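You operate a simulated robot arm through the tools that you are given. There is no shell and no other tool. Be economical: measure what you need, move in short steps, check, and stop when the job is done.

You run a simulated two-armed robot. Do the job below in one go: nothing can be reset, and whatever is moved stays where it is left.

Task
Take the cloth from the assembly bench top and lay it out flat on the top of the dispatch bench.
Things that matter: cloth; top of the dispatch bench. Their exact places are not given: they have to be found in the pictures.

The check looks at the end state, three seconds after you hand in, the way a careful person would. Anything else that was tipped, shoved, dropped, spilled or broken makes it a failure. Flat cloth is picked up by pressing the open fingertips on it (5 to 10 N) and closing them slowly along it; thin cloth reads only 2 to 8 mm in the jaws.

Robot
Two 7-joint arms with two-finger parallel grippers on one trunk, on a base that drives. Base frame: it is fixed to the floor where the robot stands at the start and does not move with it; the origin is under the middle of the robot, x ahead of it, y to its left, z up. Lengths are in mm, angles in degrees, forces in N, time in s.
The left shoulder is at the start at [70, 188, 1090], the right one opposite. Places, roughly: top of the dispatch bench [-1100, 1100, 900]. Payload 3.91 kg a hand.
The tool frame of a hand sits at the grasp point between the pads (the TCP): z along the fingers, y along the line on which they close. The tips reach 30 mm beyond it. The gripper opens to 110 mm. The fingers are 20 mm wide and 10 mm thick; the gripper's body (48 by 112 mm) begins 55 mm behind the TCP.
Orientation is that of the tool frame in the base frame, as a unit quaternion [x, y, z, w]. With the fingers straight down and closing along the base's y, the tool's x points along the base's -x, its y along +y and its z along -z.

Tools
- The arms move only by the tool move_arm. It takes "left_targets", "right_targets" or both (then of equal length, played together; a hand with none holds still); each is a list of rows, each a list of 6 numbers: the shift along the tool's x, y, z in m, then the turn, a rotation vector about the tool's x, y, z in degrees. In form: [[tx, ty, tz, wx, wy, wz], ...]. A call has 1 to 8 rows; each row shifts and turns the commanded pose from where the row before left it, along the tool's axes as they then stand. "left_claw" and "right_claw" are, for a hand that has rows, the opening, from 0 (shut) to 1 (fully open), set as the call begins (left out, the last holds). A row lasts 0.2 s, in which the tool goes at most 50 mm and 8.6 degrees; a call with a longer step from one row to the next is refused whole, and so is a gripper value outside its range. A pose out of reach is approached as far as the arm can. The call stops where the force on the tool passes 40 N (or 10 N more than at its start, if that is more) or the arm is blocked; 0.2 s more then pass. Each finger travels about 72 mm/s and halts on what it meets, pressing with about 30 N; the grip force reading is that of the motor and also rises with nothing between the fingers. The clock runs only during rows and for 0.2 s after the last one: add rows that do not move to give the fingers time. It gives the time, the measured TCP pose, the force on the tool (base axes), the opening and the grip force at its end, in the units of the frame above (readings bear some noise).
- Cameras (640 x 400 px; columns grow to the right, rows downward): "scene" is now at [72.8, 51.8, 1282.6]; the picture's right is [0.93, -0.36, -0.00], its down [-0.33, -0.86, -0.40] and it looks along [0.14, 0.38, -0.91] (base axes); focal length 214 px, centre (320, 200). "left" rides on the left gripper at [72, -17, -103] in its tool frame; the picture's right is [0.23, 0.97, 0.00], its down [-0.76, 0.18, -0.62] and it looks along [-0.61, 0.14, 0.78] (tool axes); focal length 222 px, centre (320, 200). "right" rides on the right gripper at [72, 17, -103] in its tool frame; the picture's right is [-0.23, 0.97, 0.00], its down [-0.76, -0.18, -0.62] and it looks along [-0.61, -0.14, 0.78] (tool axes); focal length 222 px, centre (320, 200).
- snapshot(camera): a new picture of that camera. It takes no simulated time.
- slide_trunk(by): slides the trunk up (or, below 0, down) by that many mm; the arms and the scene camera ride with it, the base frame stays. It gives what a move gives, with no picture.
- roll_base(legs): drives the robot by 1 to 6 legs, each [ahead, turn to the left] in mm and degrees, along the robot's own axes; the way and the turn of a leg run together, so that a leg with both is an arc; at most 1500 mm and 180 degrees a leg. The arms and the cameras ride along, it lands a little off, and it stops where it bumps. It gives what a move gives.
- pan_tilt(pan, tilt): turns the head with the scene camera to pan (to the left, within 86 degrees either way) and tilt (down, from -29 to 69), counted from straight ahead of the robot. It gives what a move gives.
- probe_pixels(camera, pixels): for up to 12 pixels [column, row] of the newest picture of that camera ("zoom" is the newest enlarged one), the place [x, y, z] in the base frame of the surface seen there, good to about 3 mm, but the place of the scene camera against the robot may be out by one fixed shift of up to 12 mm in any direction. It takes no simulated time.
- zoom(camera, box): a new picture of the part [left, top, right, bottom] of that camera's present view, enlarged. It takes no simulated time.
- job_done(): hands the job in; it is judged then, once.

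Go step by step. Measure first, check grasps and placings, and put right what went wrong. The budget is 80 turns and 58 pictures, counting those below and the enlarged ones. Unless the task says otherwise, let go and move clear before handing in, and close with one line.

The tools are called after "Request:" as name(argument=value, ...) on one line, values as JSON. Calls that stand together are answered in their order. move_arm: Moves the arms, as the interface text tells. Its arguments: {"type":"object","properties":{"left_targets":{"type":"array","items":{"type":"array","items":{"type":"number"}}},"left_claw":{"type":"number"},"right_targets":{"type":"array","items":{"type":"array","items":{"type":"number"}}},"right_claw":{"type":"number"}},"required":[]} The other tools are called the same way: slide_trunk (by) slides the trunk up or down; roll_base (legs) drives the base; pan_tilt (pan, tilt) turns the head that bears the scene camera; snapshot (camera) takes a picture; probe_pixels (camera, pixels) gives the place of the surface under pixels of a picture; zoom (camera, box) takes an enlarged picture of a part of a camera's view; job_done () hands the job in.

At the start:

```text
time: 0.0
left_eef_pos: [613.3, 226.9, 948.8]
left_orientation: [0.0, 1.0, 0.001, 0.0]
left_contact_force: [0.1, 0.1, 0.6]
left_finger_gap: 109.8
left_finger_force: 0.2
right_eef_pos: [433.8, -146.6, 1013.5]
right_orientation: [0.001, 1.0, 0.0, 0.0]
right_contact_force: [0.0, -0.8, 1.4]
right_finger_gap: 109.9
right_finger_force: 0.2
trunk travel left (down, up): [-600.0, 340.0]
robot x, y, heading: [0.4, 2.3, 0.2]
head pan, tilt: [69.2, 66.2]
```

scene: 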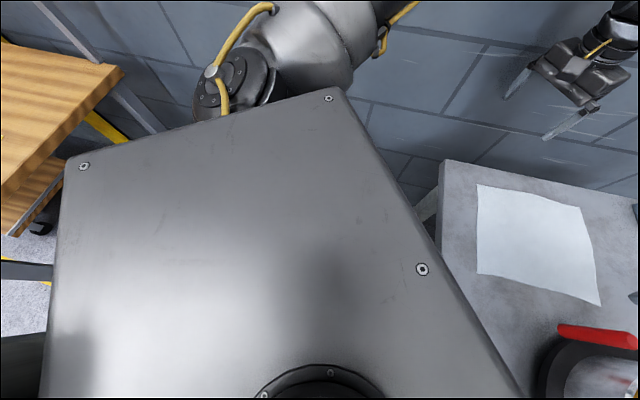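
right: 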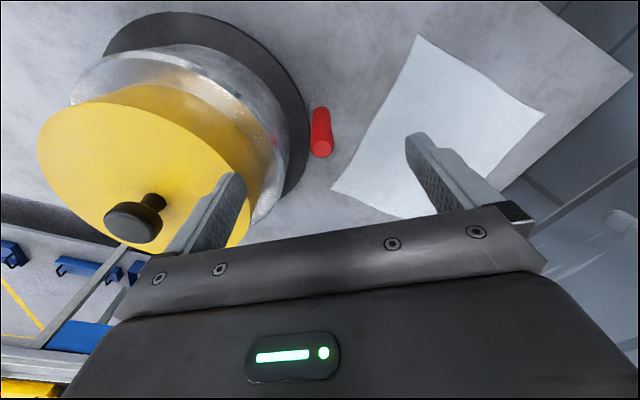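
left: 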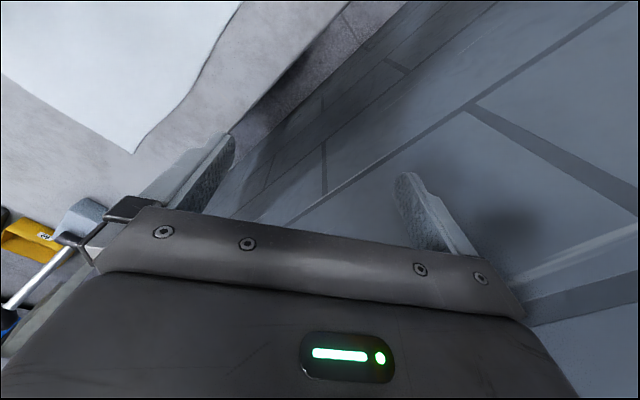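

The cloth shows as a pale square at about (535,245) in the scene picture, with a pot and a red handle close by. I'll turn the head ahead to see the whole bench.

Request:
pan_tilt(pan=5, tilt=50)

Request:
snapshot(camera="scene")

```text
time: 1.4
left_eef_pos: [613.7, 227.9, 948.8]
left_orientation: [-0.001, 1.0, 0.0, 0.0]
left_contact_force: [0.4, 0.0, 0.4]
left_finger_gap: 110.2
left_finger_force: 0.0
right_eef_pos: [432.5, -147.1, 1014.5]
right_orientation: [-0.001, 1.0, 0.0, -0.001]
right_contact_force: [-0.4, -0.3, 0.1]
right_finger_gap: 109.7
right_finger_force: 0.2
trunk travel left (down, up): [-600.0, 340.0]
robot x, y, heading: [2.9, 1.7, -0.1]
head pan, tilt: [5.0, 50.0]
```

```text
54 pictures are left
```

scene: 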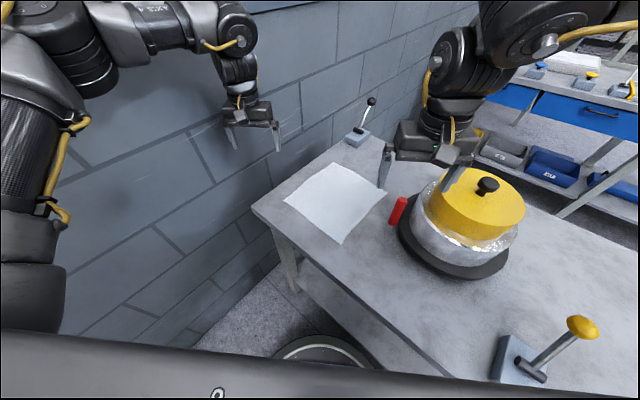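

The scene shows the cloth at about (337,200), the pot on a trivet at (465,225), a red object at (398,210), and stands at (357,130) and (530,350). I'll measure the cloth corners and what's around it.

Request:
probe_pixels(camera="scene", pixels=[[335, 163], [285, 200], [340, 243], [386, 196], [336, 200], [254, 208], [398, 210], [357, 138], [371, 101], [440, 366], [415, 245], [470, 175]])

Request:
zoom(camera="scene", box=[240, 100, 440, 260])

Request:
pan_tilt(pan=86, tilt=25)

Request:
snapshot(camera="scene")

```text
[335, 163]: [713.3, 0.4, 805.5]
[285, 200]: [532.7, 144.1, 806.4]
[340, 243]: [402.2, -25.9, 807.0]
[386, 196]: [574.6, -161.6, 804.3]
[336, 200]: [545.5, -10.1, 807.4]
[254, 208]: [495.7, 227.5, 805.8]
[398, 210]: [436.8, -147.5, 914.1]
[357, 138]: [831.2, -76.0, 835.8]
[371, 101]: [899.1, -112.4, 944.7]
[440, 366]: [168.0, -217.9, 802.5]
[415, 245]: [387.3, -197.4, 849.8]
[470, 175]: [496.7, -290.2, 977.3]
```

```text
2.50 times, centred on (340, 180) of scene
```

zoom: 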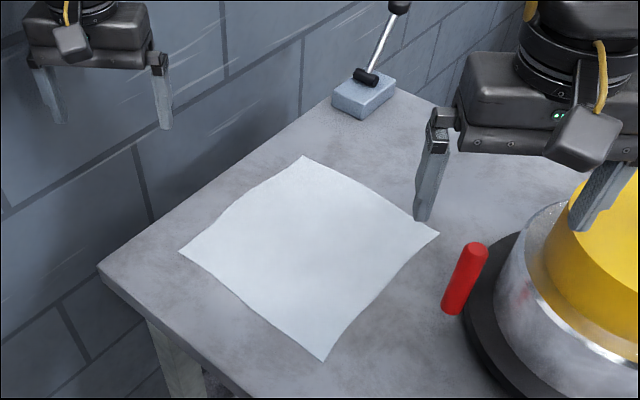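

```text
time: 2.9
left_eef_pos: [613.8, 227.5, 949.1]
left_orientation: [-0.001, 1.0, 0.0, 0.0]
left_contact_force: [-0.4, -0.4, 0.4]
left_finger_gap: 110.0
left_finger_force: 0.0
right_eef_pos: [433.1, -146.1, 1015.2]
right_orientation: [0.0, 1.0, 0.0, 0.0]
right_contact_force: [0.1, -0.5, -0.5]
right_finger_gap: 110.2
right_finger_force: 0.1
trunk travel left (down, up): [-600.0, 340.0]
robot x, y, heading: [-2.5, 2.6, -0.1]
head pan, tilt: [85.9, 25.0]
```

```text
52 pictures are left
```

scene: 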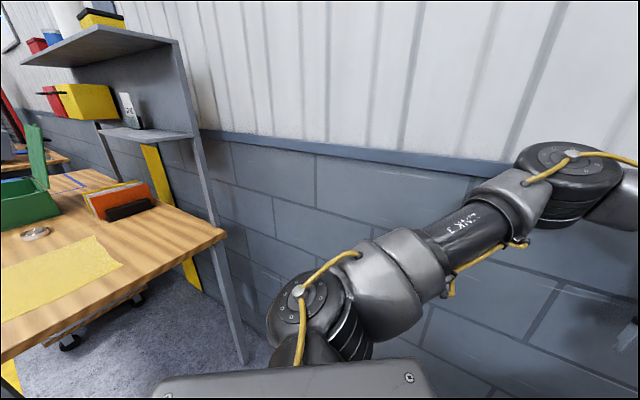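

The wooden bench on the left, with a yellow sheet at (60,275), a green box and a binder, lies in the direction given for the dispatch bench. I'll measure it.

Request:
probe_pixels(camera="scene", pixels=[[226, 235], [5, 358], [150, 255], [120, 265], [95, 235], [10, 318], [10, 265], [35, 232], [130, 195], [55, 190], [20, 205], [240, 360]])

Request:
zoom(camera="scene", box=[0, 100, 260, 380])

```text
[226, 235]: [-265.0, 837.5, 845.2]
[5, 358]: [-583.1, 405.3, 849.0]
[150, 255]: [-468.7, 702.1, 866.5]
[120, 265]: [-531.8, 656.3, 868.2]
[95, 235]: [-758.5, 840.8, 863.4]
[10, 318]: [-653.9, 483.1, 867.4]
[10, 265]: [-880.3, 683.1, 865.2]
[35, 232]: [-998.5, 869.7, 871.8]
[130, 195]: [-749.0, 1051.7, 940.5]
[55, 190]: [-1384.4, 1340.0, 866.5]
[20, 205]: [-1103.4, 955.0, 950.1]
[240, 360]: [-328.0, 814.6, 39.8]
```

```text
1.43 times, centred on (130, 240) of scene
```

zoom: 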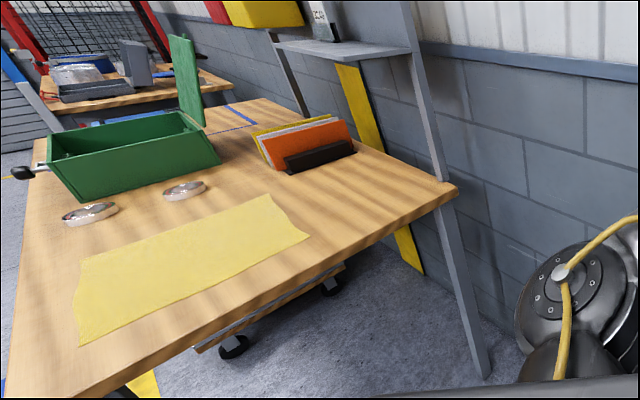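

The dispatch bench is the wooden one, with its top at z ≈ 867. The cloth's near-left edge runs from C (402,-26) to B (533,144). I'll bring both hands above those corners, turned so they close along that edge.

Request:
move_arm(left_targets=[[0.029, -0.0397, 0, 0, 0, 0], [0.029, -0.0397, 0, 0, 0, 0], [0.029, -0.0397, 0, 0, 0, 0], [0, 0, 0, 0, 0, 7.6], [0, 0, 0, 0, 0, 7.6], [0, 0, 0, 0, 0, 7.6], [0, 0, 0, 0, 0, 7.6], [0, 0, 0, 0, 0, 7.6]], right_targets=[[-0.001, 0.0447, 0.01, 0, 0, 0], [-0.001, 0.0447, 0.01, 0, 0, 0], [0, 0.0447, 0.01, 0, 0, 0], [0, 0, 0.01, 0, 0, 7.6], [0, 0, 0.01, 0, 0, 7.6], [0, 0, 0.01, 0, 0, 7.6], [0, 0, 0, 0, 0, 7.6], [0, 0, 0, 0, 0, 7.6]], left_claw=0.28, right_claw=0.28)

Request:
snapshot(camera="left")

Request:
snapshot(camera="right")

```text
time: 4.7
left_eef_pos: [526.0, 108.6, 949.2]
left_orientation: [0.327, 0.945, 0.0, 0.0]
left_contact_force: [0.3, -0.6, 0.1]
left_finger_gap: 30.7
left_finger_force: 0.0
right_eef_pos: [436.2, -12.8, 954.4]
right_orientation: [0.327, 0.945, 0.001, 0.001]
right_contact_force: [-0.1, -0.5, 0.6]
right_finger_gap: 31.1
right_finger_force: 0.1
trunk travel left (down, up): [-600.0, 340.0]
robot x, y, heading: [2.1, -0.3, -0.1]
head pan, tilt: [85.9, 25.0]
```

```text
50 pictures are left
```

left: 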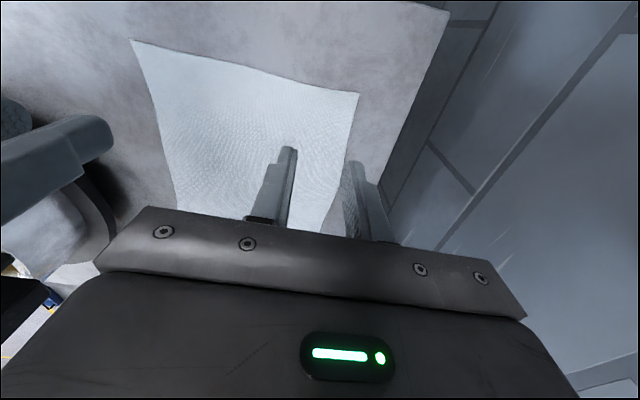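

```text
49 pictures are left
```

right: 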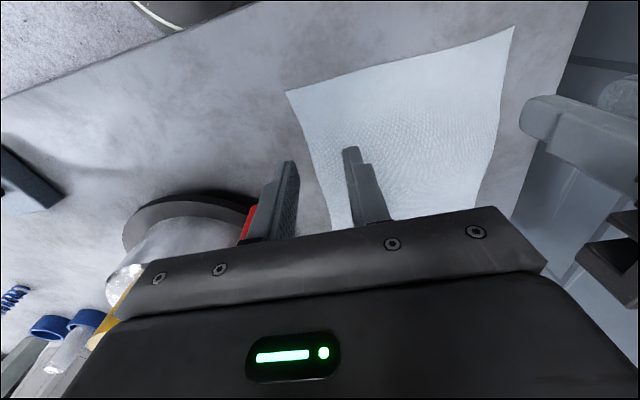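

Both hands are over the near edge. I'll measure corner B at (357,95) in the left picture and corner C at (287,92) in the right one.

Request:
probe_pixels(camera="left", pixels=[[357, 95], [132, 42], [250, 80], [325, 230], [240, 150], [420, 60]])

Request:
probe_pixels(camera="right", pixels=[[288, 93], [512, 29], [400, 65], [328, 200], [430, 130], [240, 80]])

```text
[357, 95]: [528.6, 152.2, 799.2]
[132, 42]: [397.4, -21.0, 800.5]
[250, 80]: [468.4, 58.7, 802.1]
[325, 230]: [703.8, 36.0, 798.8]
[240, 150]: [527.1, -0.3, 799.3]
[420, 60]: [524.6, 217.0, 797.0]
```

```text
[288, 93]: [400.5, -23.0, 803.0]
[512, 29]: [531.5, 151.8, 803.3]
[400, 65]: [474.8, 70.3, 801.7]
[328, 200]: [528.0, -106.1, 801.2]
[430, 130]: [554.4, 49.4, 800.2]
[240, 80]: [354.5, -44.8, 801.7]
```

The hand cameras put the table at z ≈ 801, C at (399,-22) and B at (530,152). I'll make small corrections and come down to just above the cloth.

Request:
move_arm(left_targets=[[0.0048, 0.0046, 0.035, 0, 0, 0], [0, 0, 0.035, 0, 0, 0], [0, 0, 0.03, 0, 0, 0], [0, 0, 0.012, 0, 0, 0], [0, 0, 0, 0, 0, 0]], right_targets=[[0.0064, 0.0018, 0.035, 0, 0, 0], [0, 0, 0.035, 0, 0, 0], [0, 0, 0.035, 0, 0, 0], [0, 0, 0.012, 0, 0, 0], [0, 0, 0, 0, 0, 0]])

Request:
snapshot(camera="left")

Request:
snapshot(camera="right")

```text
time: 5.9
left_eef_pos: [525.9, 115.5, 836.1]
left_orientation: [0.326, 0.945, -0.001, 0.001]
left_contact_force: [0.8, -0.3, 0.0]
left_finger_gap: 30.7
left_finger_force: 0.0
right_eef_pos: [431.7, -7.4, 836.4]
right_orientation: [0.325, 0.946, 0.0, 0.0]
right_contact_force: [-1.3, -0.1, -0.1]
right_finger_gap: 30.7
right_finger_force: 0.1
trunk travel left (down, up): [-600.0, 340.0]
robot x, y, heading: [2.8, 1.8, -0.0]
head pan, tilt: [85.9, 25.0]
```

```text
48 pictures are left
```

left: 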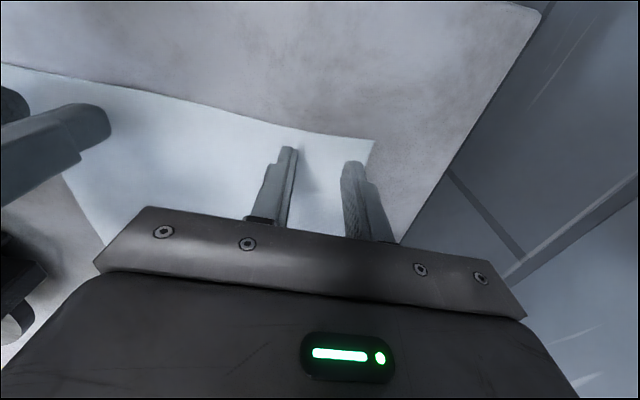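

```text
47 pictures are left
```

right: 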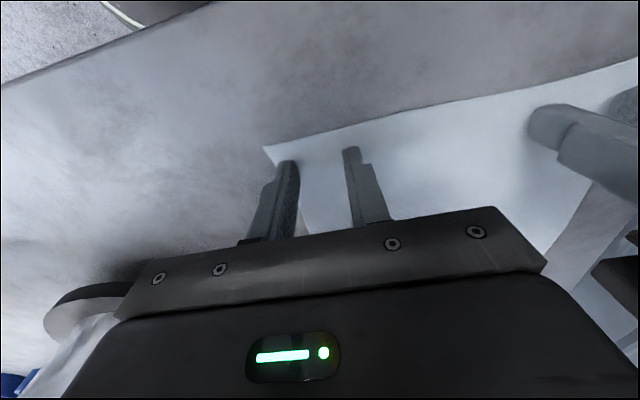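

Both finger pairs sit over the cloth near its corners. I'll press down in small steps and read the force.

Request:
move_arm(left_targets=[[0, 0, 0.003, 0, 0, 0], [0, 0, 0.002, 0, 0, 0], [0, 0, 0.0015, 0, 0, 0], [0, 0, 0, 0, 0, 0]], right_targets=[[0, 0, 0.003, 0, 0, 0], [0, 0, 0.002, 0, 0, 0], [0, 0, 0.0015, 0, 0, 0], [0, 0, 0, 0, 0, 0]])

```text
time: 6.9
left_eef_pos: [525.5, 115.5, 829.4]
left_orientation: [0.325, 0.946, 0.001, 0.003]
left_contact_force: [3.2, 1.9, 14.3]
left_finger_gap: 30.7
left_finger_force: 0.0
right_eef_pos: [430.4, -7.6, 831.6]
right_orientation: [0.325, 0.946, -0.001, 0.001]
right_contact_force: [0.4, 0.3, 2.1]
right_finger_gap: 31.1
right_finger_force: 0.0
trunk travel left (down, up): [-600.0, 340.0]
robot x, y, heading: [0.6, -0.1, 0.0]
head pan, tilt: [85.9, 25.0]
```

The left hand presses with 14 N, slightly too much, and the right with 2 N. I'll even them out.

Request:
move_arm(left_targets=[[0, 0, -0.001, 0, 0, 0], [0, 0, 0, 0, 0, 0]], right_targets=[[0, 0, 0.001, 0, 0, 0], [0, 0, 0, 0, 0, 0]])

```text
time: 7.5
left_eef_pos: [524.2, 114.8, 831.0]
left_orientation: [0.325, 0.946, 0.0, 0.0]
left_contact_force: [-1.1, -0.7, 0.6]
left_finger_gap: 30.6
left_finger_force: 0.1
right_eef_pos: [430.0, -6.2, 831.2]
right_orientation: [0.325, 0.946, -0.001, 0.001]
right_contact_force: [2.7, -0.7, 25.1]
right_finger_gap: 30.8
right_finger_force: 0.1
trunk travel left (down, up): [-600.0, 340.0]
robot x, y, heading: [-0.9, -0.8, -0.0]
head pan, tilt: [85.9, 25.0]
```

Request:
move_arm(left_targets=[[0, 0, 0.0005, 0, 0, 0], [0, 0, 0, 0, 0, 0]], right_targets=[[0, 0, -0.0007, 0, 0, 0], [0, 0, 0, 0, 0, 0]])

```text
time: 8.1
left_eef_pos: [524.8, 114.8, 830.7]
left_orientation: [0.326, 0.945, 0.0, 0.001]
left_contact_force: [-0.8, -0.2, 2.8]
left_finger_gap: 30.9
left_finger_force: 0.0
right_eef_pos: [430.2, -8.0, 830.6]
right_orientation: [0.326, 0.945, 0.0, 0.0]
right_contact_force: [3.8, 0.4, 20.9]
right_finger_gap: 30.0
right_finger_force: 0.1
trunk travel left (down, up): [-600.0, 340.0]
robot x, y, heading: [0.4, 2.1, 0.2]
head pan, tilt: [85.9, 25.0]
```

Request:
move_arm(left_targets=[[0, 0, 0.0004, 0, 0, 0], [0, 0, 0, 0, 0, 0]], right_targets=[[0, 0, -0.0008, 0, 0, 0], [0, 0, 0, 0, 0, 0]])

```text
time: 8.7
left_eef_pos: [524.3, 114.9, 831.3]
left_orientation: [0.326, 0.945, 0.0, 0.001]
left_contact_force: [-0.9, 0.0, 5.4]
left_finger_gap: 30.7
left_finger_force: 0.0
right_eef_pos: [429.9, -7.3, 831.1]
right_orientation: [0.326, 0.945, 0.0, 0.0]
right_contact_force: [2.8, 0.7, 11.4]
right_finger_gap: 30.2
right_finger_force: 0.1
trunk travel left (down, up): [-600.0, 340.0]
robot x, y, heading: [0.0, 0.2, -0.0]
head pan, tilt: [85.9, 25.0]
```

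The forces are now 5 N on the left and 11 N on the right. I'll ease each by a hair and close slowly in steps.

Request:
move_arm(left_targets=[[0, 0, 0.0002, 0, 0, 0], [0, 0, 0, 0, 0, 0]], right_targets=[[0, 0, -0.0002, 0, 0, 0], [0, 0, 0, 0, 0, 0]], left_claw=0.2, right_claw=0.2)

Request:
move_arm(left_targets=[[0, 0, 0, 0, 0, 0], [0, 0, 0, 0, 0, 0]], right_targets=[[0, 0, 0, 0, 0, 0], [0, 0, 0, 0, 0, 0]], left_claw=0.12, right_claw=0.12)

Request:
snapshot(camera="left")

Request:
snapshot(camera="right")

```text
time: 9.3
left_eef_pos: [525.3, 115.9, 831.3]
left_orientation: [0.326, 0.945, 0.0, 0.001]
left_contact_force: [-1.1, 0.9, 8.1]
left_finger_gap: 21.5
left_finger_force: 0.1
right_eef_pos: [430.0, -7.8, 831.1]
right_orientation: [0.326, 0.945, 0.0, 0.0]
right_contact_force: [-0.2, 0.2, 2.0]
right_finger_gap: 21.8
right_finger_force: 0.0
trunk travel left (down, up): [-600.0, 340.0]
robot x, y, heading: [-1.5, 0.2, -0.1]
head pan, tilt: [85.9, 25.0]
```

```text
time: 9.9
left_eef_pos: [525.7, 114.7, 830.8]
left_orientation: [0.326, 0.946, 0.0, 0.001]
left_contact_force: [-0.5, -0.6, 7.8]
left_finger_gap: 12.4
left_finger_force: 0.0
right_eef_pos: [430.0, -7.0, 832.2]
right_orientation: [0.325, 0.946, 0.0, 0.0]
right_contact_force: [-0.4, 0.1, 0.8]
right_finger_gap: 13.2
right_finger_force: 0.0
trunk travel left (down, up): [-600.0, 340.0]
robot x, y, heading: [2.0, -1.6, -0.2]
head pan, tilt: [85.9, 25.0]
```

```text
46 pictures are left
```

left: 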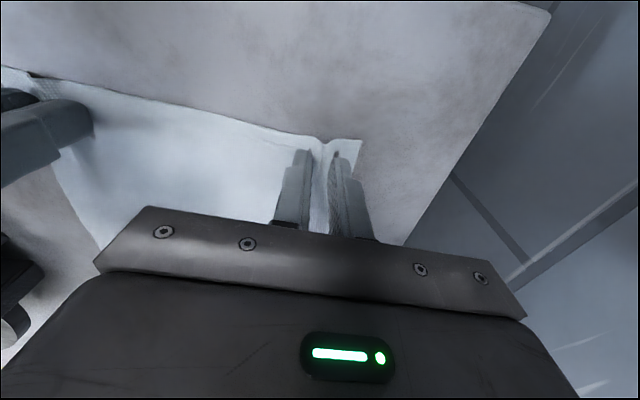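

```text
45 pictures are left
```

right: 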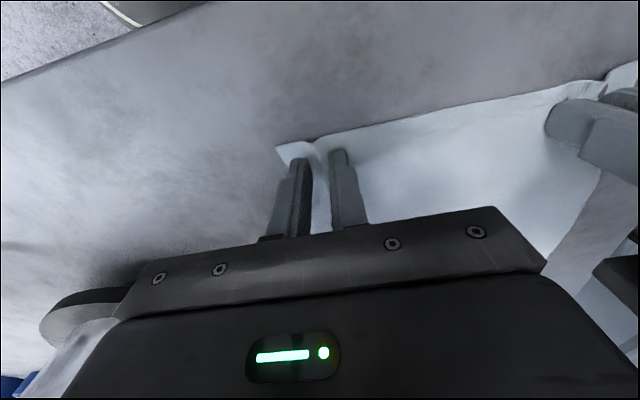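

The cloth is folding up between both finger pairs. The right hand has lightened to 1 N, so I'll press it down slightly and finish closing.

Request:
move_arm(left_targets=[[0, 0, 0, 0, 0, 0], [0, 0, 0, 0, 0, 0]], right_targets=[[0, 0, 0.0003, 0, 0, 0], [0, 0, 0, 0, 0, 0]], left_claw=0.06, right_claw=0.06)

Request:
move_arm(left_targets=[[0, 0, 0, 0, 0, 0], [0, 0, 0, 0, 0, 0], [0, 0, 0, 0, 0, 0]], right_targets=[[0, 0, 0, 0, 0, 0], [0, 0, 0, 0, 0, 0], [0, 0, 0, 0, 0, 0]], left_claw=0, right_claw=0)

```text
time: 10.5
left_eef_pos: [524.9, 114.8, 831.4]
left_orientation: [0.326, 0.946, -0.001, 0.001]
left_contact_force: [-1.3, -2.8, 7.0]
left_finger_gap: 6.9
left_finger_force: 1.1
right_eef_pos: [429.0, -6.9, 831.2]
right_orientation: [0.326, 0.945, 0.0, 0.0]
right_contact_force: [1.1, 3.7, 3.9]
right_finger_gap: 6.5
right_finger_force: 5.6
trunk travel left (down, up): [-600.0, 340.0]
robot x, y, heading: [-2.7, 0.9, -0.1]
head pan, tilt: [85.9, 25.0]
```

```text
time: 11.3
left_eef_pos: [523.8, 113.7, 830.7]
left_orientation: [0.324, 0.946, -0.001, 0.001]
left_contact_force: [-3.9, -7.3, 2.6]
left_finger_gap: 1.6
left_finger_force: 29.8
right_eef_pos: [430.3, -6.0, 834.2]
right_orientation: [0.326, 0.945, 0.002, 0.002]
right_contact_force: [6.4, 7.3, 19.8]
right_finger_gap: 3.8
right_finger_force: 30.2
trunk travel left (down, up): [-600.0, 340.0]
robot x, y, heading: [0.2, -2.3, -0.1]
head pan, tilt: [85.9, 25.0]
```

The gaps are 1.6 mm on the left and 3.8 mm on the right, and the sideways force suggests both hold the cloth. I'll bring the hands slightly together, lift a little and look.

Request:
move_arm(left_targets=[[0, -0.004, -0.006, 0, 0, 0], [0, 0, -0.015, 0, 0, 0], [0, 0, -0.02, 0, 0, 0], [0, 0, 0, 0, 0, 0]], right_targets=[[0, 0.004, -0.006, 0, 0, 0], [0, 0, -0.015, 0, 0, 0], [0, 0, -0.02, 0, 0, 0], [0, 0, 0, 0, 0, 0]])

Request:
snapshot(camera="left")

Request:
snapshot(camera="right")

```text
time: 12.3
left_eef_pos: [523.7, 111.5, 871.4]
left_orientation: [0.325, 0.946, 0.0, -0.001]
left_contact_force: [0.1, -0.6, -0.5]
left_finger_gap: 1.7
left_finger_force: 30.1
right_eef_pos: [434.0, -5.4, 871.5]
right_orientation: [0.325, 0.946, 0.0, 0.0]
right_contact_force: [0.3, 0.9, 0.2]
right_finger_gap: 1.8
right_finger_force: 30.5
trunk travel left (down, up): [-600.0, 340.0]
robot x, y, heading: [3.8, -1.5, -0.2]
head pan, tilt: [85.9, 25.0]
```

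```text
44 pictures are left
```

left: 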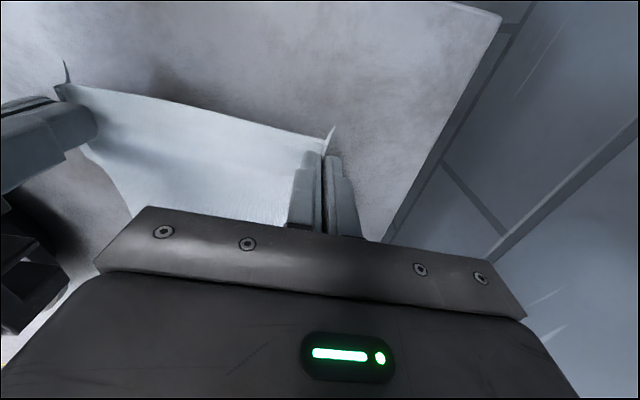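

```text
43 pictures are left
```

right: 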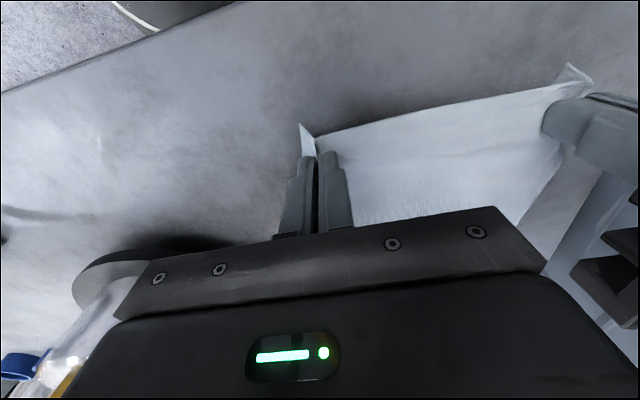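

Both corners are held. I'll lift clear with the trunk, then look around the room to plan the drive.

Request:
slide_trunk(by=320)

Request:
pan_tilt(pan=0, tilt=45)

Request:
snapshot(camera="scene")

Request:
pan_tilt(pan=86, tilt=50)

Request:
snapshot(camera="scene")

```text
time: 15.5
left_eef_pos: [523.3, 111.6, 1191.2]
left_orientation: [0.326, 0.945, 0.0, -0.001]
left_contact_force: [-0.4, -0.4, -0.2]
left_finger_gap: 1.8
left_finger_force: 29.8
right_eef_pos: [434.1, -5.3, 1193.4]
right_orientation: [0.326, 0.946, 0.0, -0.001]
right_contact_force: [0.3, 0.3, 0.4]
right_finger_gap: 1.8
right_finger_force: 29.9
trunk travel left (down, up): [-920.0, 20.0]
robot x, y, heading: [-3.2, 2.6, 0.3]
head pan, tilt: [85.9, 25.0]
```

```text
time: 17.1
left_eef_pos: [522.1, 112.3, 1192.1]
left_orientation: [0.325, 0.946, 0.0, 0.0]
left_contact_force: [-0.8, -1.1, 0.0]
left_finger_gap: 1.6
left_finger_force: 29.9
right_eef_pos: [433.8, -4.1, 1192.9]
right_orientation: [0.325, 0.946, 0.0, 0.0]
right_contact_force: [0.4, 1.5, -0.2]
right_finger_gap: 1.8
right_finger_force: 29.6
trunk travel left (down, up): [-920.0, 20.0]
robot x, y, heading: [2.5, 0.6, 0.0]
head pan, tilt: [0.0, 45.0]
```

```text
42 pictures are left
```

scene: 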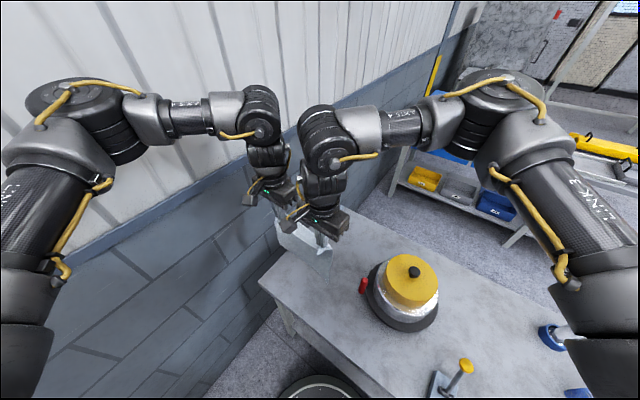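

```text
time: 18.7
left_eef_pos: [524.6, 111.0, 1192.4]
left_orientation: [0.326, 0.946, 0.0, 0.0]
left_contact_force: [-1.3, -1.3, 0.0]
left_finger_gap: 1.7
left_finger_force: 29.9
right_eef_pos: [434.4, -5.1, 1193.1]
right_orientation: [0.326, 0.945, 0.0, 0.0]
right_contact_force: [1.0, 0.1, -0.5]
right_finger_gap: 1.6
right_finger_force: 29.7
trunk travel left (down, up): [-920.0, 20.0]
robot x, y, heading: [0.7, -0.2, -0.1]
head pan, tilt: [85.9, 50.0]
```

```text
41 pictures are left
```

scene: 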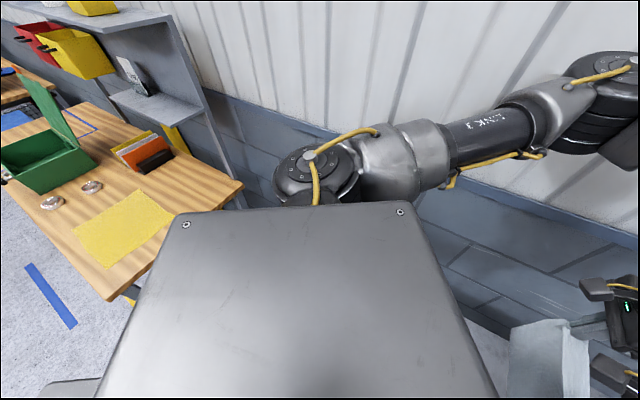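

From higher up, the dispatch bench shows a yellow sheet at (122,228), discs, a green box and a binder. I'll zoom in and measure the free areas.

Request:
zoom(camera="scene", box=[0, 60, 250, 310])

Request:
probe_pixels(camera="scene", pixels=[[242, 184], [108, 298], [142, 190], [176, 215], [110, 268], [72, 232], [50, 202], [92, 187], [150, 168], [115, 148], [85, 132], [36, 248]])

```text
1.60 times, centred on (125, 185) of scene
```

zoom: 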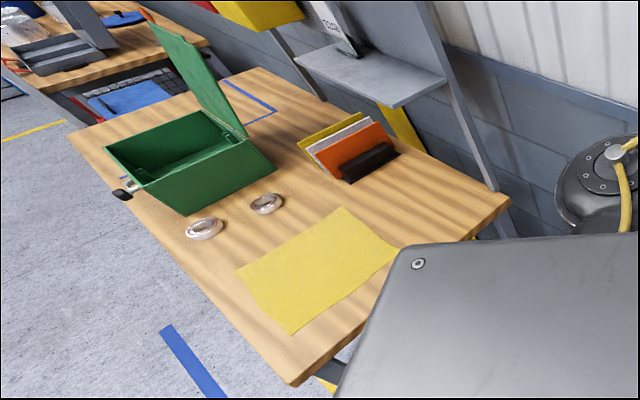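

```text
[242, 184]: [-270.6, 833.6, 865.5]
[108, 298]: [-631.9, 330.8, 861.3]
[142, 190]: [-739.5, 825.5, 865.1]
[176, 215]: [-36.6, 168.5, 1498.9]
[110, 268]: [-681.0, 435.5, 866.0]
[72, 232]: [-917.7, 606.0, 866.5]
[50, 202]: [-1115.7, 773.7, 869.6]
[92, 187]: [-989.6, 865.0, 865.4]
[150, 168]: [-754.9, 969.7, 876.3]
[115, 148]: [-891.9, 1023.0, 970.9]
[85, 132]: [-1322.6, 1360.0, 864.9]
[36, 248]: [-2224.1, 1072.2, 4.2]
```

The yellow sheet covers roughly the left half of the bench end nearest me. The free patch is on the wall side, in front of the binder. I'll measure the wall, the shelf post and the shelf to plan a safe drive.

Request:
probe_pixels(camera="scene", pixels=[[270, 90], [480, 280], [450, 60], [230, 100], [190, 85], [205, 115], [225, 160], [130, 60], [150, 100], [197, 106], [160, 155], [170, 140]])

Request:
pan_tilt(pan=-86, tilt=35)

Request:
snapshot(camera="scene")

```text
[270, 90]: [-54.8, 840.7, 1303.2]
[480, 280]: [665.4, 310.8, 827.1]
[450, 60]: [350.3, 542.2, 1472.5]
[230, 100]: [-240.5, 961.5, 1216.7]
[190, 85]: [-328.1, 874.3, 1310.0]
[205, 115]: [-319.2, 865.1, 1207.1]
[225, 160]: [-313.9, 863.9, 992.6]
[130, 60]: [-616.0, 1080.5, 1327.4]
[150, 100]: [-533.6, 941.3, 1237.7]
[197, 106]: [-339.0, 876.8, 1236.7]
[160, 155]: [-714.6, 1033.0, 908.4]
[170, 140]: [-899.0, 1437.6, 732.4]
```

```text
time: 21.3
left_eef_pos: [523.9, 112.1, 1191.6]
left_orientation: [0.325, 0.946, 0.0, 0.0]
left_contact_force: [-0.5, -0.6, -0.2]
left_finger_gap: 1.8
left_finger_force: 29.9
right_eef_pos: [434.2, -5.8, 1191.5]
right_orientation: [0.326, 0.945, 0.0, 0.0]
right_contact_force: [0.6, 1.3, -0.3]
right_finger_gap: 1.8
right_finger_force: 30.1
trunk travel left (down, up): [-920.0, 20.0]
robot x, y, heading: [-3.8, -1.3, -0.1]
head pan, tilt: [-85.9, 35.0]
```

```text
39 pictures are left
```

scene: 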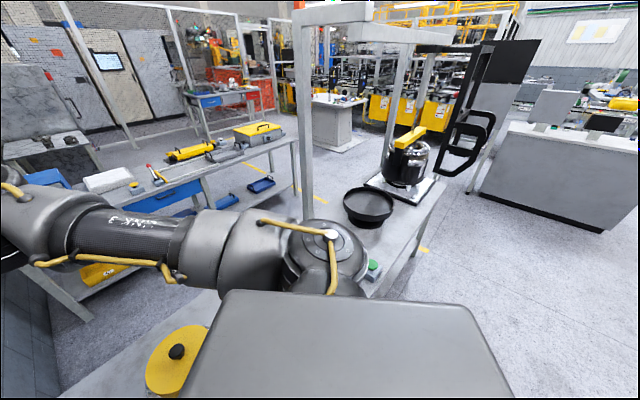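

The wall is about 645 mm away, and a shelf overhangs the free patch at z ≈ 1237 with a post at the bench's wall-side edge. So I'll keep the hands low and drag the cloth over the bench's near edge. First I'll back away from the assembly bench, turn left and look.

Request:
roll_base(legs=[[-250, 0], [0, 117]])

Request:
pan_tilt(pan=-5, tilt=40)

Request:
snapshot(camera="scene")

```text
time: 27.8
left_eef_pos: [-557.0, 437.5, 1191.6]
left_orientation: [-0.61, 0.793, 0.0, -0.001]
left_contact_force: [0.9, 0.5, -0.8]
left_finger_gap: 1.9
left_finger_force: 30.2
right_eef_pos: [-414.9, 401.3, 1193.1]
right_orientation: [-0.61, 0.792, 0.0, 0.0]
right_contact_force: [-1.5, 0.8, -1.4]
right_finger_gap: 1.8
right_finger_force: 29.8
trunk travel left (down, up): [-920.0, 20.0]
robot x, y, heading: [-246.4, 1.2, 113.1]
head pan, tilt: [-85.9, 35.0]
```

```text
time: 29.3
left_eef_pos: [-558.3, 437.6, 1192.9]
left_orientation: [-0.609, 0.793, 0.0, 0.0]
left_contact_force: [1.8, 0.2, 0.7]
left_finger_gap: 1.7
left_finger_force: 30.2
right_eef_pos: [-415.2, 399.8, 1192.4]
right_orientation: [-0.61, 0.792, 0.001, 0.0]
right_contact_force: [-0.5, 0.1, 0.8]
right_finger_gap: 1.6
right_finger_force: 30.3
trunk travel left (down, up): [-920.0, 20.0]
robot x, y, heading: [-248.7, 1.1, 113.0]
head pan, tilt: [-5.0, 40.0]
```

```text
38 pictures are left
```

scene: 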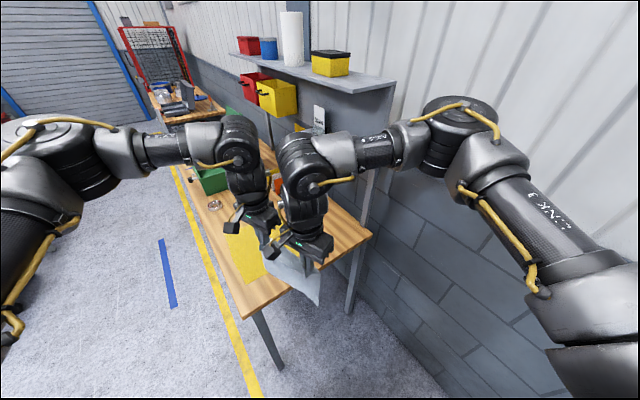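

The turn worked, ending at heading 113°, and the bench is ahead with the cloth hanging freely. I'll measure my own wrists and elbows against the shelf.

Request:
probe_pixels(camera="scene", pixels=[[460, 105], [300, 140], [365, 145], [240, 130], [395, 82], [385, 95], [350, 300], [370, 236], [262, 312], [300, 300], [318, 125], [340, 84]])

Request:
zoom(camera="scene", box=[180, 50, 420, 320])

```text
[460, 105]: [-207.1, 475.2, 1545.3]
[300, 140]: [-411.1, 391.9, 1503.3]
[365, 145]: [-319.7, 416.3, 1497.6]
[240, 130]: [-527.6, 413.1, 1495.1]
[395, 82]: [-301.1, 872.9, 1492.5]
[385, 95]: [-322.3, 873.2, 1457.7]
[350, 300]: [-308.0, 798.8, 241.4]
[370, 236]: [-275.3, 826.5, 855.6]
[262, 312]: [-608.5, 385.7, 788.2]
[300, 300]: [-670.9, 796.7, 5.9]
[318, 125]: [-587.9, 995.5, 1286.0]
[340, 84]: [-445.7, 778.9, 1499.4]
```

```text
1.48 times, centred on (300, 185) of scene
```

zoom: 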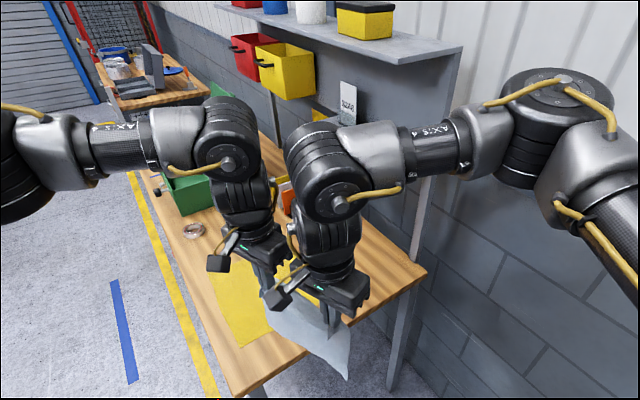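

The wrist tops are about 310 mm above the TCP, so at the bench they would reach z ≈ 1210, just under the lower shelf. I'll tilt the grippers back toward the robot for margin. Next I'll drive to the standing place.

Request:
roll_base(legs=[[0, 4.4], [274, 0], [0, -13.4]])

Request:
pan_tilt(pan=-20, tilt=45)

Request:
snapshot(camera="scene")

```text
time: 31.9
left_eef_pos: [-702.6, 640.6, 1196.9]
left_orientation: [-0.638, 0.77, 0.006, 0.001]
left_contact_force: [0.6, 0.1, -0.3]
left_finger_gap: 1.7
left_finger_force: 29.9
right_eef_pos: [-558.9, 614.5, 1198.0]
right_orientation: [-0.638, 0.77, 0.007, 0.001]
right_contact_force: [0.1, 0.3, -0.2]
right_finger_gap: 1.7
right_finger_force: 30.2
trunk travel left (down, up): [-920.0, 20.0]
robot x, y, heading: [-368.5, 233.6, 116.5]
head pan, tilt: [-5.0, 40.0]
stopped in leg 2: the robot was blocked; the commanded pose is now the measured one
```

```text
time: 32.7
left_eef_pos: [-701.8, 639.8, 1197.4]
left_orientation: [-0.637, 0.77, 0.004, 0.001]
left_contact_force: [0.3, 0.8, -0.2]
left_finger_gap: 1.9
left_finger_force: 30.2
right_eef_pos: [-559.3, 614.1, 1197.3]
right_orientation: [-0.638, 0.77, 0.006, 0.001]
right_contact_force: [-2.0, -0.7, 0.6]
right_finger_gap: 1.9
right_finger_force: 29.6
trunk travel left (down, up): [-920.0, 20.0]
robot x, y, heading: [-372.4, 235.2, 116.9]
head pan, tilt: [-20.0, 45.0]
```

```text
36 pictures are left
```

scene: 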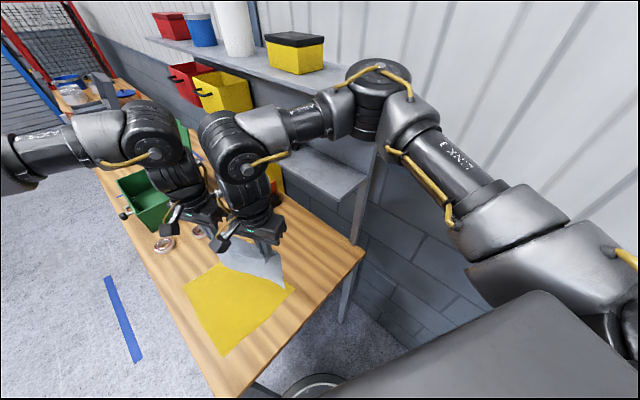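

The base was blocked just at the end, about 267 mm from the bench edge. I'll back off 50 mm, turn to the wanted heading, and check whether anything shifted.

Request:
roll_base(legs=[[-50, 0], [0, -13]])

Request:
pan_tilt(pan=5, tilt=50)

Request:
snapshot(camera="scene")

```text
time: 34.4
left_eef_pos: [-589.0, 668.4, 1190.4]
left_orientation: [-0.549, 0.836, -0.001, 0.001]
left_contact_force: [0.1, 0.0, -0.9]
left_finger_gap: 1.7
left_finger_force: 30.1
right_eef_pos: [-454.3, 612.1, 1192.3]
right_orientation: [-0.549, 0.836, 0.0, 0.001]
right_contact_force: [-0.5, 0.7, -0.3]
right_finger_gap: 1.6
right_finger_force: 29.9
trunk travel left (down, up): [-920.0, 20.0]
robot x, y, heading: [-349.0, 188.0, 103.9]
head pan, tilt: [-20.0, 45.0]
```

```text
time: 35.3
left_eef_pos: [-585.0, 667.4, 1192.1]
left_orientation: [-0.548, 0.836, 0.001, -0.001]
left_contact_force: [1.2, 0.2, -0.6]
left_finger_gap: 1.5
left_finger_force: 29.8
right_eef_pos: [-451.1, 610.7, 1193.4]
right_orientation: [-0.549, 0.836, 0.001, 0.0]
right_contact_force: [-1.2, 0.5, -0.2]
right_finger_gap: 1.5
right_finger_force: 30.0
trunk travel left (down, up): [-920.0, 20.0]
robot x, y, heading: [-344.8, 190.4, 104.2]
head pan, tilt: [5.0, 50.0]
```

```text
35 pictures are left
```

scene: 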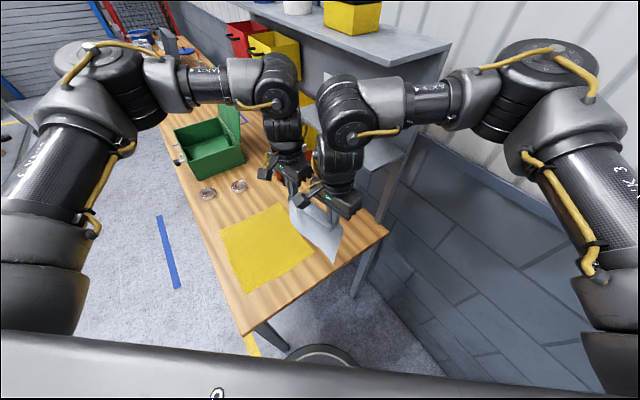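

Request:
probe_pixels(camera="scene", pixels=[[386, 233], [246, 332], [219, 233], [238, 291], [314, 255], [288, 204], [185, 165], [240, 186], [340, 245], [372, 162], [385, 195], [365, 205]])

Request:
zoom(camera="scene", box=[180, 100, 430, 350])

```text
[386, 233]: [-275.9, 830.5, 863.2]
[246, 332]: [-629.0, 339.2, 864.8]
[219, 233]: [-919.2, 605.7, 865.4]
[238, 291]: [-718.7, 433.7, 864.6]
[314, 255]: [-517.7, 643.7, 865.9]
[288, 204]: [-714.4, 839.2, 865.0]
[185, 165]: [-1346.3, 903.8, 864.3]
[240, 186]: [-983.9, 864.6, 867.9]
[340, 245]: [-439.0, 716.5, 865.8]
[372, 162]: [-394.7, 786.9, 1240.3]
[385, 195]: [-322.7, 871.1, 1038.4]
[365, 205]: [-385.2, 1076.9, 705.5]
```

```text
1.60 times, centred on (305, 225) of scene
```

zoom: 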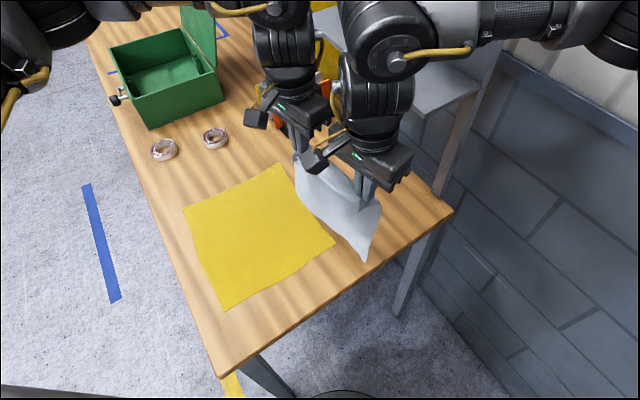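

Nothing has moved: bench corners, sheet, box and discs read the same as before. Now I'll rotate the held formation 78° to square it to the bench, and shift it just off the bench's near edge at the free patch.

Request:
move_arm(left_targets=[[0.0142, -0.0218, 0, 0, 0, -7.8], [0.017, -0.021, 0, 0, 0, -7.8], [0.0197, -0.0199, 0, 0, 0, -7.8], [0.0222, -0.0184, 0, 0, 0, -7.8], [0.0245, -0.0165, 0, 0, 0, -7.8], [-0.0104, -0.0255, 0, 0, 0, -7.8]], right_targets=[[-0.0054, -0.0204, 0, 0, 0, -7.8], [-0.0026, -0.0196, 0, 0, 0, -7.8], [0.0001, -0.0185, 0, 0, 0, -7.8], [0.0026, -0.017, 0, 0, 0, -7.8], [0.0049, -0.0151, 0, 0, 0, -7.8], [-0.03, -0.0241, 0, 0, 0, -7.8]])

Request:
snapshot(camera="scene")

```text
time: 36.4
left_eef_pos: [-539.9, 657.2, 1184.5]
left_orientation: [0.763, -0.646, 0.013, -0.004]
left_contact_force: [24.2, -8.2, 1.6]
left_finger_gap: 1.6
left_finger_force: 30.1
left hand out of reach, approached as far as the arm can: row 3, 4, 5
right_eef_pos: [-376.3, 601.7, 1194.8]
right_orientation: [0.772, -0.636, -0.013, 0.006]
right_contact_force: [-23.8, 8.7, -2.3]
right_finger_gap: 1.3
right_finger_force: 29.8
trunk travel left (down, up): [-920.0, 20.0]
robot x, y, heading: [-350.9, 189.6, 104.1]
head pan, tilt: [5.0, 50.0]
stopped in row 5 (left hand): the force on the tool passed its limit (the readings are from after the stop); the commanded pose is now the measured one
```

```text
33 pictures are left
```

scene: 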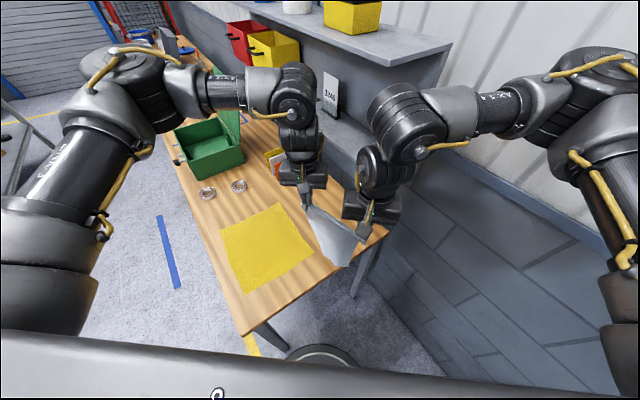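

The left wrist hits its limit when turned left, and the cloth went taut (24 N), so that orientation won't do. Turning back instead, I'll hold the edge along the bench's length and lay the cloth toward the wall with a low arc, tilting the hands away from the shelf. First I'll bring the hands closer and rotate them back.

Request:
move_arm(left_targets=[[-0.0158, 0.0026, 0, 0, 0, 7.55], [-0.0153, 0.0047, 0, 0, 0, 7.55], [-0.0146, 0.0066, 0, 0, 0, 7.55], [-0.0136, 0.0085, 0, 0, 0, 7.55], [-0.0123, 0.0102, 0, 0, 0, 7.55], [-0.0109, 0.0117, 0, 0, 0, 7.55], [0, 0, 0, 0, 0, 0]], right_targets=[[-0.012, 0.0104, 0, 0, 0, 7.8], [-0.0105, 0.0119, 0, 0, 0, 7.8], [-0.0088, 0.0133, 0, 0, 0, 7.8], [-0.0069, 0.0143, 0, 0, 0, 7.8], [-0.0049, 0.0151, 0, 0, 0, 7.8], [-0.0028, 0.0157, 0, 0, 0, 7.8], [0, 0, 0, 0, 0, 0]])

Request:
zoom(camera="scene", box=[180, 50, 430, 310])

```text
time: 38.0
left_eef_pos: [-576.6, 745.3, 1184.7]
left_orientation: [-0.46, 0.888, -0.007, 0.007]
left_contact_force: [0.2, 0.3, -0.3]
left_finger_gap: 2.0
left_finger_force: 30.4
right_eef_pos: [-449.9, 659.4, 1197.2]
right_orientation: [-0.455, 0.891, 0.007, -0.006]
right_contact_force: [-0.6, 0.0, -0.2]
right_finger_gap: 1.4
right_finger_force: 29.5
trunk travel left (down, up): [-920.0, 20.0]
robot x, y, heading: [-347.8, 188.7, 104.1]
head pan, tilt: [5.0, 50.0]
```

```text
1.54 times, centred on (305, 180) of scene
```

zoom: 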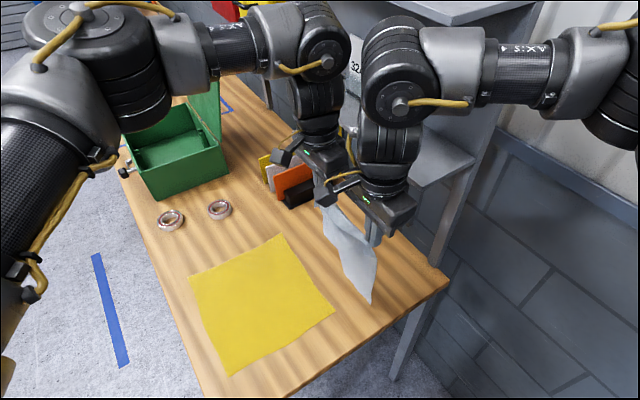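

The tension is gone and the cloth hangs along the bench's length. I'll check the grip in both hand cameras for slip.

Request:
snapshot(camera="left")

Request:
snapshot(camera="right")

```text
31 pictures are left
```

left: 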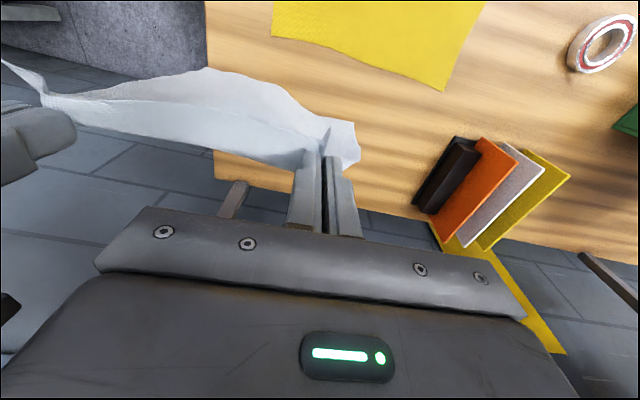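

```text
30 pictures are left
```

right: 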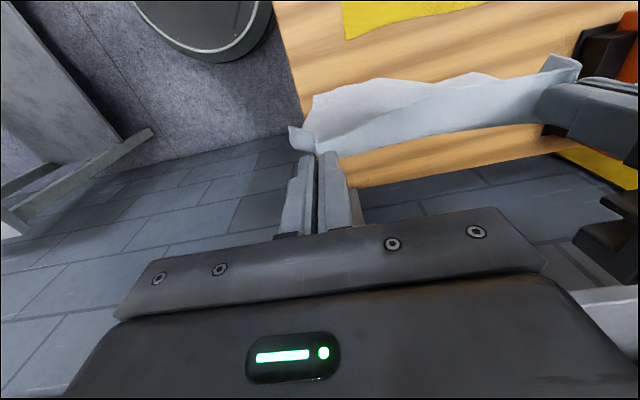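

Both grips hold, with the hands at s ≈ 365 along the bench end and t ≈ 196 and 43 from it. I'll tilt both grippers 30° so the wrists lean away from the wall and shelf, and level the hands.

Request:
move_arm(left_targets=[[0, 0, -0.006, 0, -7.5, 0], [0, 0, 0, 0, -7.5, 0], [0, 0, 0, 0, -7.5, 0], [0, 0, 0, 0, -7.5, 0], [0, 0, 0, 0, 0, 0]], right_targets=[[0, 0, 0.006, 0, -7.5, 0], [0, 0, 0, 0, -7.5, 0], [0, 0, 0, 0, -7.5, 0], [0, 0, 0, 0, -7.5, 0], [0, 0, 0, 0, 0, 0]])

Request:
snapshot(camera="scene")

```text
time: 39.2
left_eef_pos: [-577.3, 746.9, 1189.4]
left_orientation: [-0.445, 0.856, 0.112, 0.237]
left_contact_force: [-0.7, -0.3, 0.0]
left_finger_gap: 1.6
left_finger_force: 30.3
right_eef_pos: [-451.8, 659.8, 1189.9]
right_orientation: [-0.437, 0.862, 0.125, 0.225]
right_contact_force: [0.3, 0.2, 0.4]
right_finger_gap: 1.3
right_finger_force: 30.1
trunk travel left (down, up): [-920.0, 20.0]
robot x, y, heading: [-343.9, 189.2, 104.1]
head pan, tilt: [5.0, 50.0]
```

```text
29 pictures are left
```

scene: 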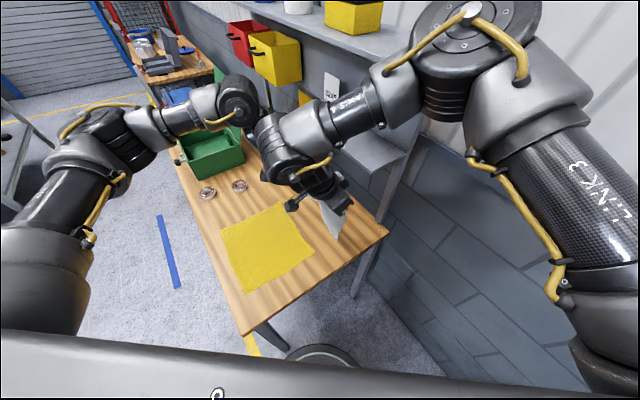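

The tilt works, but the right elbow has risen to (480,50). I'll measure it and the forearm against the shelf before going down.

Request:
probe_pixels(camera="scene", pixels=[[470, 20], [415, 55], [440, 90], [350, 110], [335, 125], [285, 140], [300, 165], [238, 100], [210, 105], [345, 155], [335, 220], [360, 140]])

```text
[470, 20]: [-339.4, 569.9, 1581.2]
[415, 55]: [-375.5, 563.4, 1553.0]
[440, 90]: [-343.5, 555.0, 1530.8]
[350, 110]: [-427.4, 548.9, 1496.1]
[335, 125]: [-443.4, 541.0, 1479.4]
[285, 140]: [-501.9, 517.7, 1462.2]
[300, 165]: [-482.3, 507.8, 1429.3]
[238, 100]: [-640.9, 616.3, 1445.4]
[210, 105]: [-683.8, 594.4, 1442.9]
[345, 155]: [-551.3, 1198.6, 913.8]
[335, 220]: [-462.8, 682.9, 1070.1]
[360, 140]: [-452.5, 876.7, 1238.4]
```

The right elbow is at s ≈ 361, t ≈ -99, well clear of the shelf. Now I'll lower with the trunk until the cloth's bottom edge nearly touches the bench.

Request:
move_arm(left_targets=[[0.007, 0, -0.004, 0, 0, 0], [0, 0, 0, 0, 0, 0]], right_targets=[[0.007, 0, -0.004, 0, 0, 0], [0, 0, 0, 0, 0, 0]])

Request:
slide_trunk(by=-90)

Request:
snapshot(camera="left")

Request:
zoom(camera="scene", box=[200, 100, 440, 310])

```text
time: 39.8
left_eef_pos: [-582.4, 739.6, 1188.5]
left_orientation: [-0.447, 0.856, 0.113, 0.236]
left_contact_force: [-0.1, 0.2, -0.3]
left_finger_gap: 1.7
left_finger_force: 29.7
right_eef_pos: [-454.7, 653.6, 1189.9]
right_orientation: [-0.438, 0.862, 0.125, 0.224]
right_contact_force: [-0.1, 0.3, 0.3]
right_finger_gap: 1.2
right_finger_force: 29.8
trunk travel left (down, up): [-920.0, 20.0]
robot x, y, heading: [-351.7, 190.6, 103.8]
head pan, tilt: [5.0, 50.0]
```

```text
time: 41.1
left_eef_pos: [-581.6, 739.4, 1098.3]
left_orientation: [-0.446, 0.856, 0.112, 0.237]
left_contact_force: [0.8, 0.4, 0.2]
left_finger_gap: 1.6
left_finger_force: 29.6
right_eef_pos: [-455.4, 653.6, 1099.8]
right_orientation: [-0.438, 0.862, 0.124, 0.224]
right_contact_force: [0.1, 0.4, 0.3]
right_finger_gap: 1.3
right_finger_force: 29.6
trunk travel left (down, up): [-830.0, 110.0]
robot x, y, heading: [-348.1, 187.5, 104.1]
head pan, tilt: [5.0, 50.0]
```

```text
28 pictures are left
```

left: 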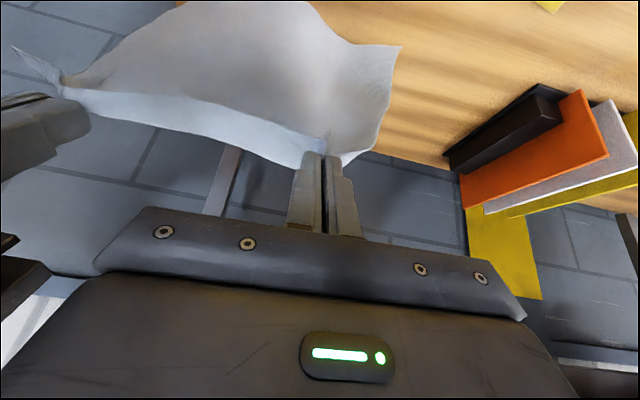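

```text
1.90 times, centred on (320, 205) of scene
```

zoom: 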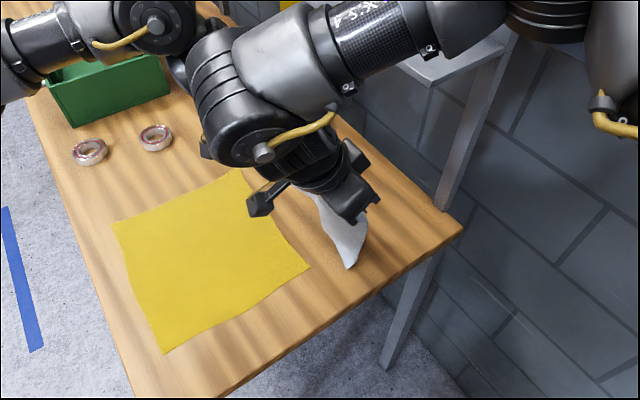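

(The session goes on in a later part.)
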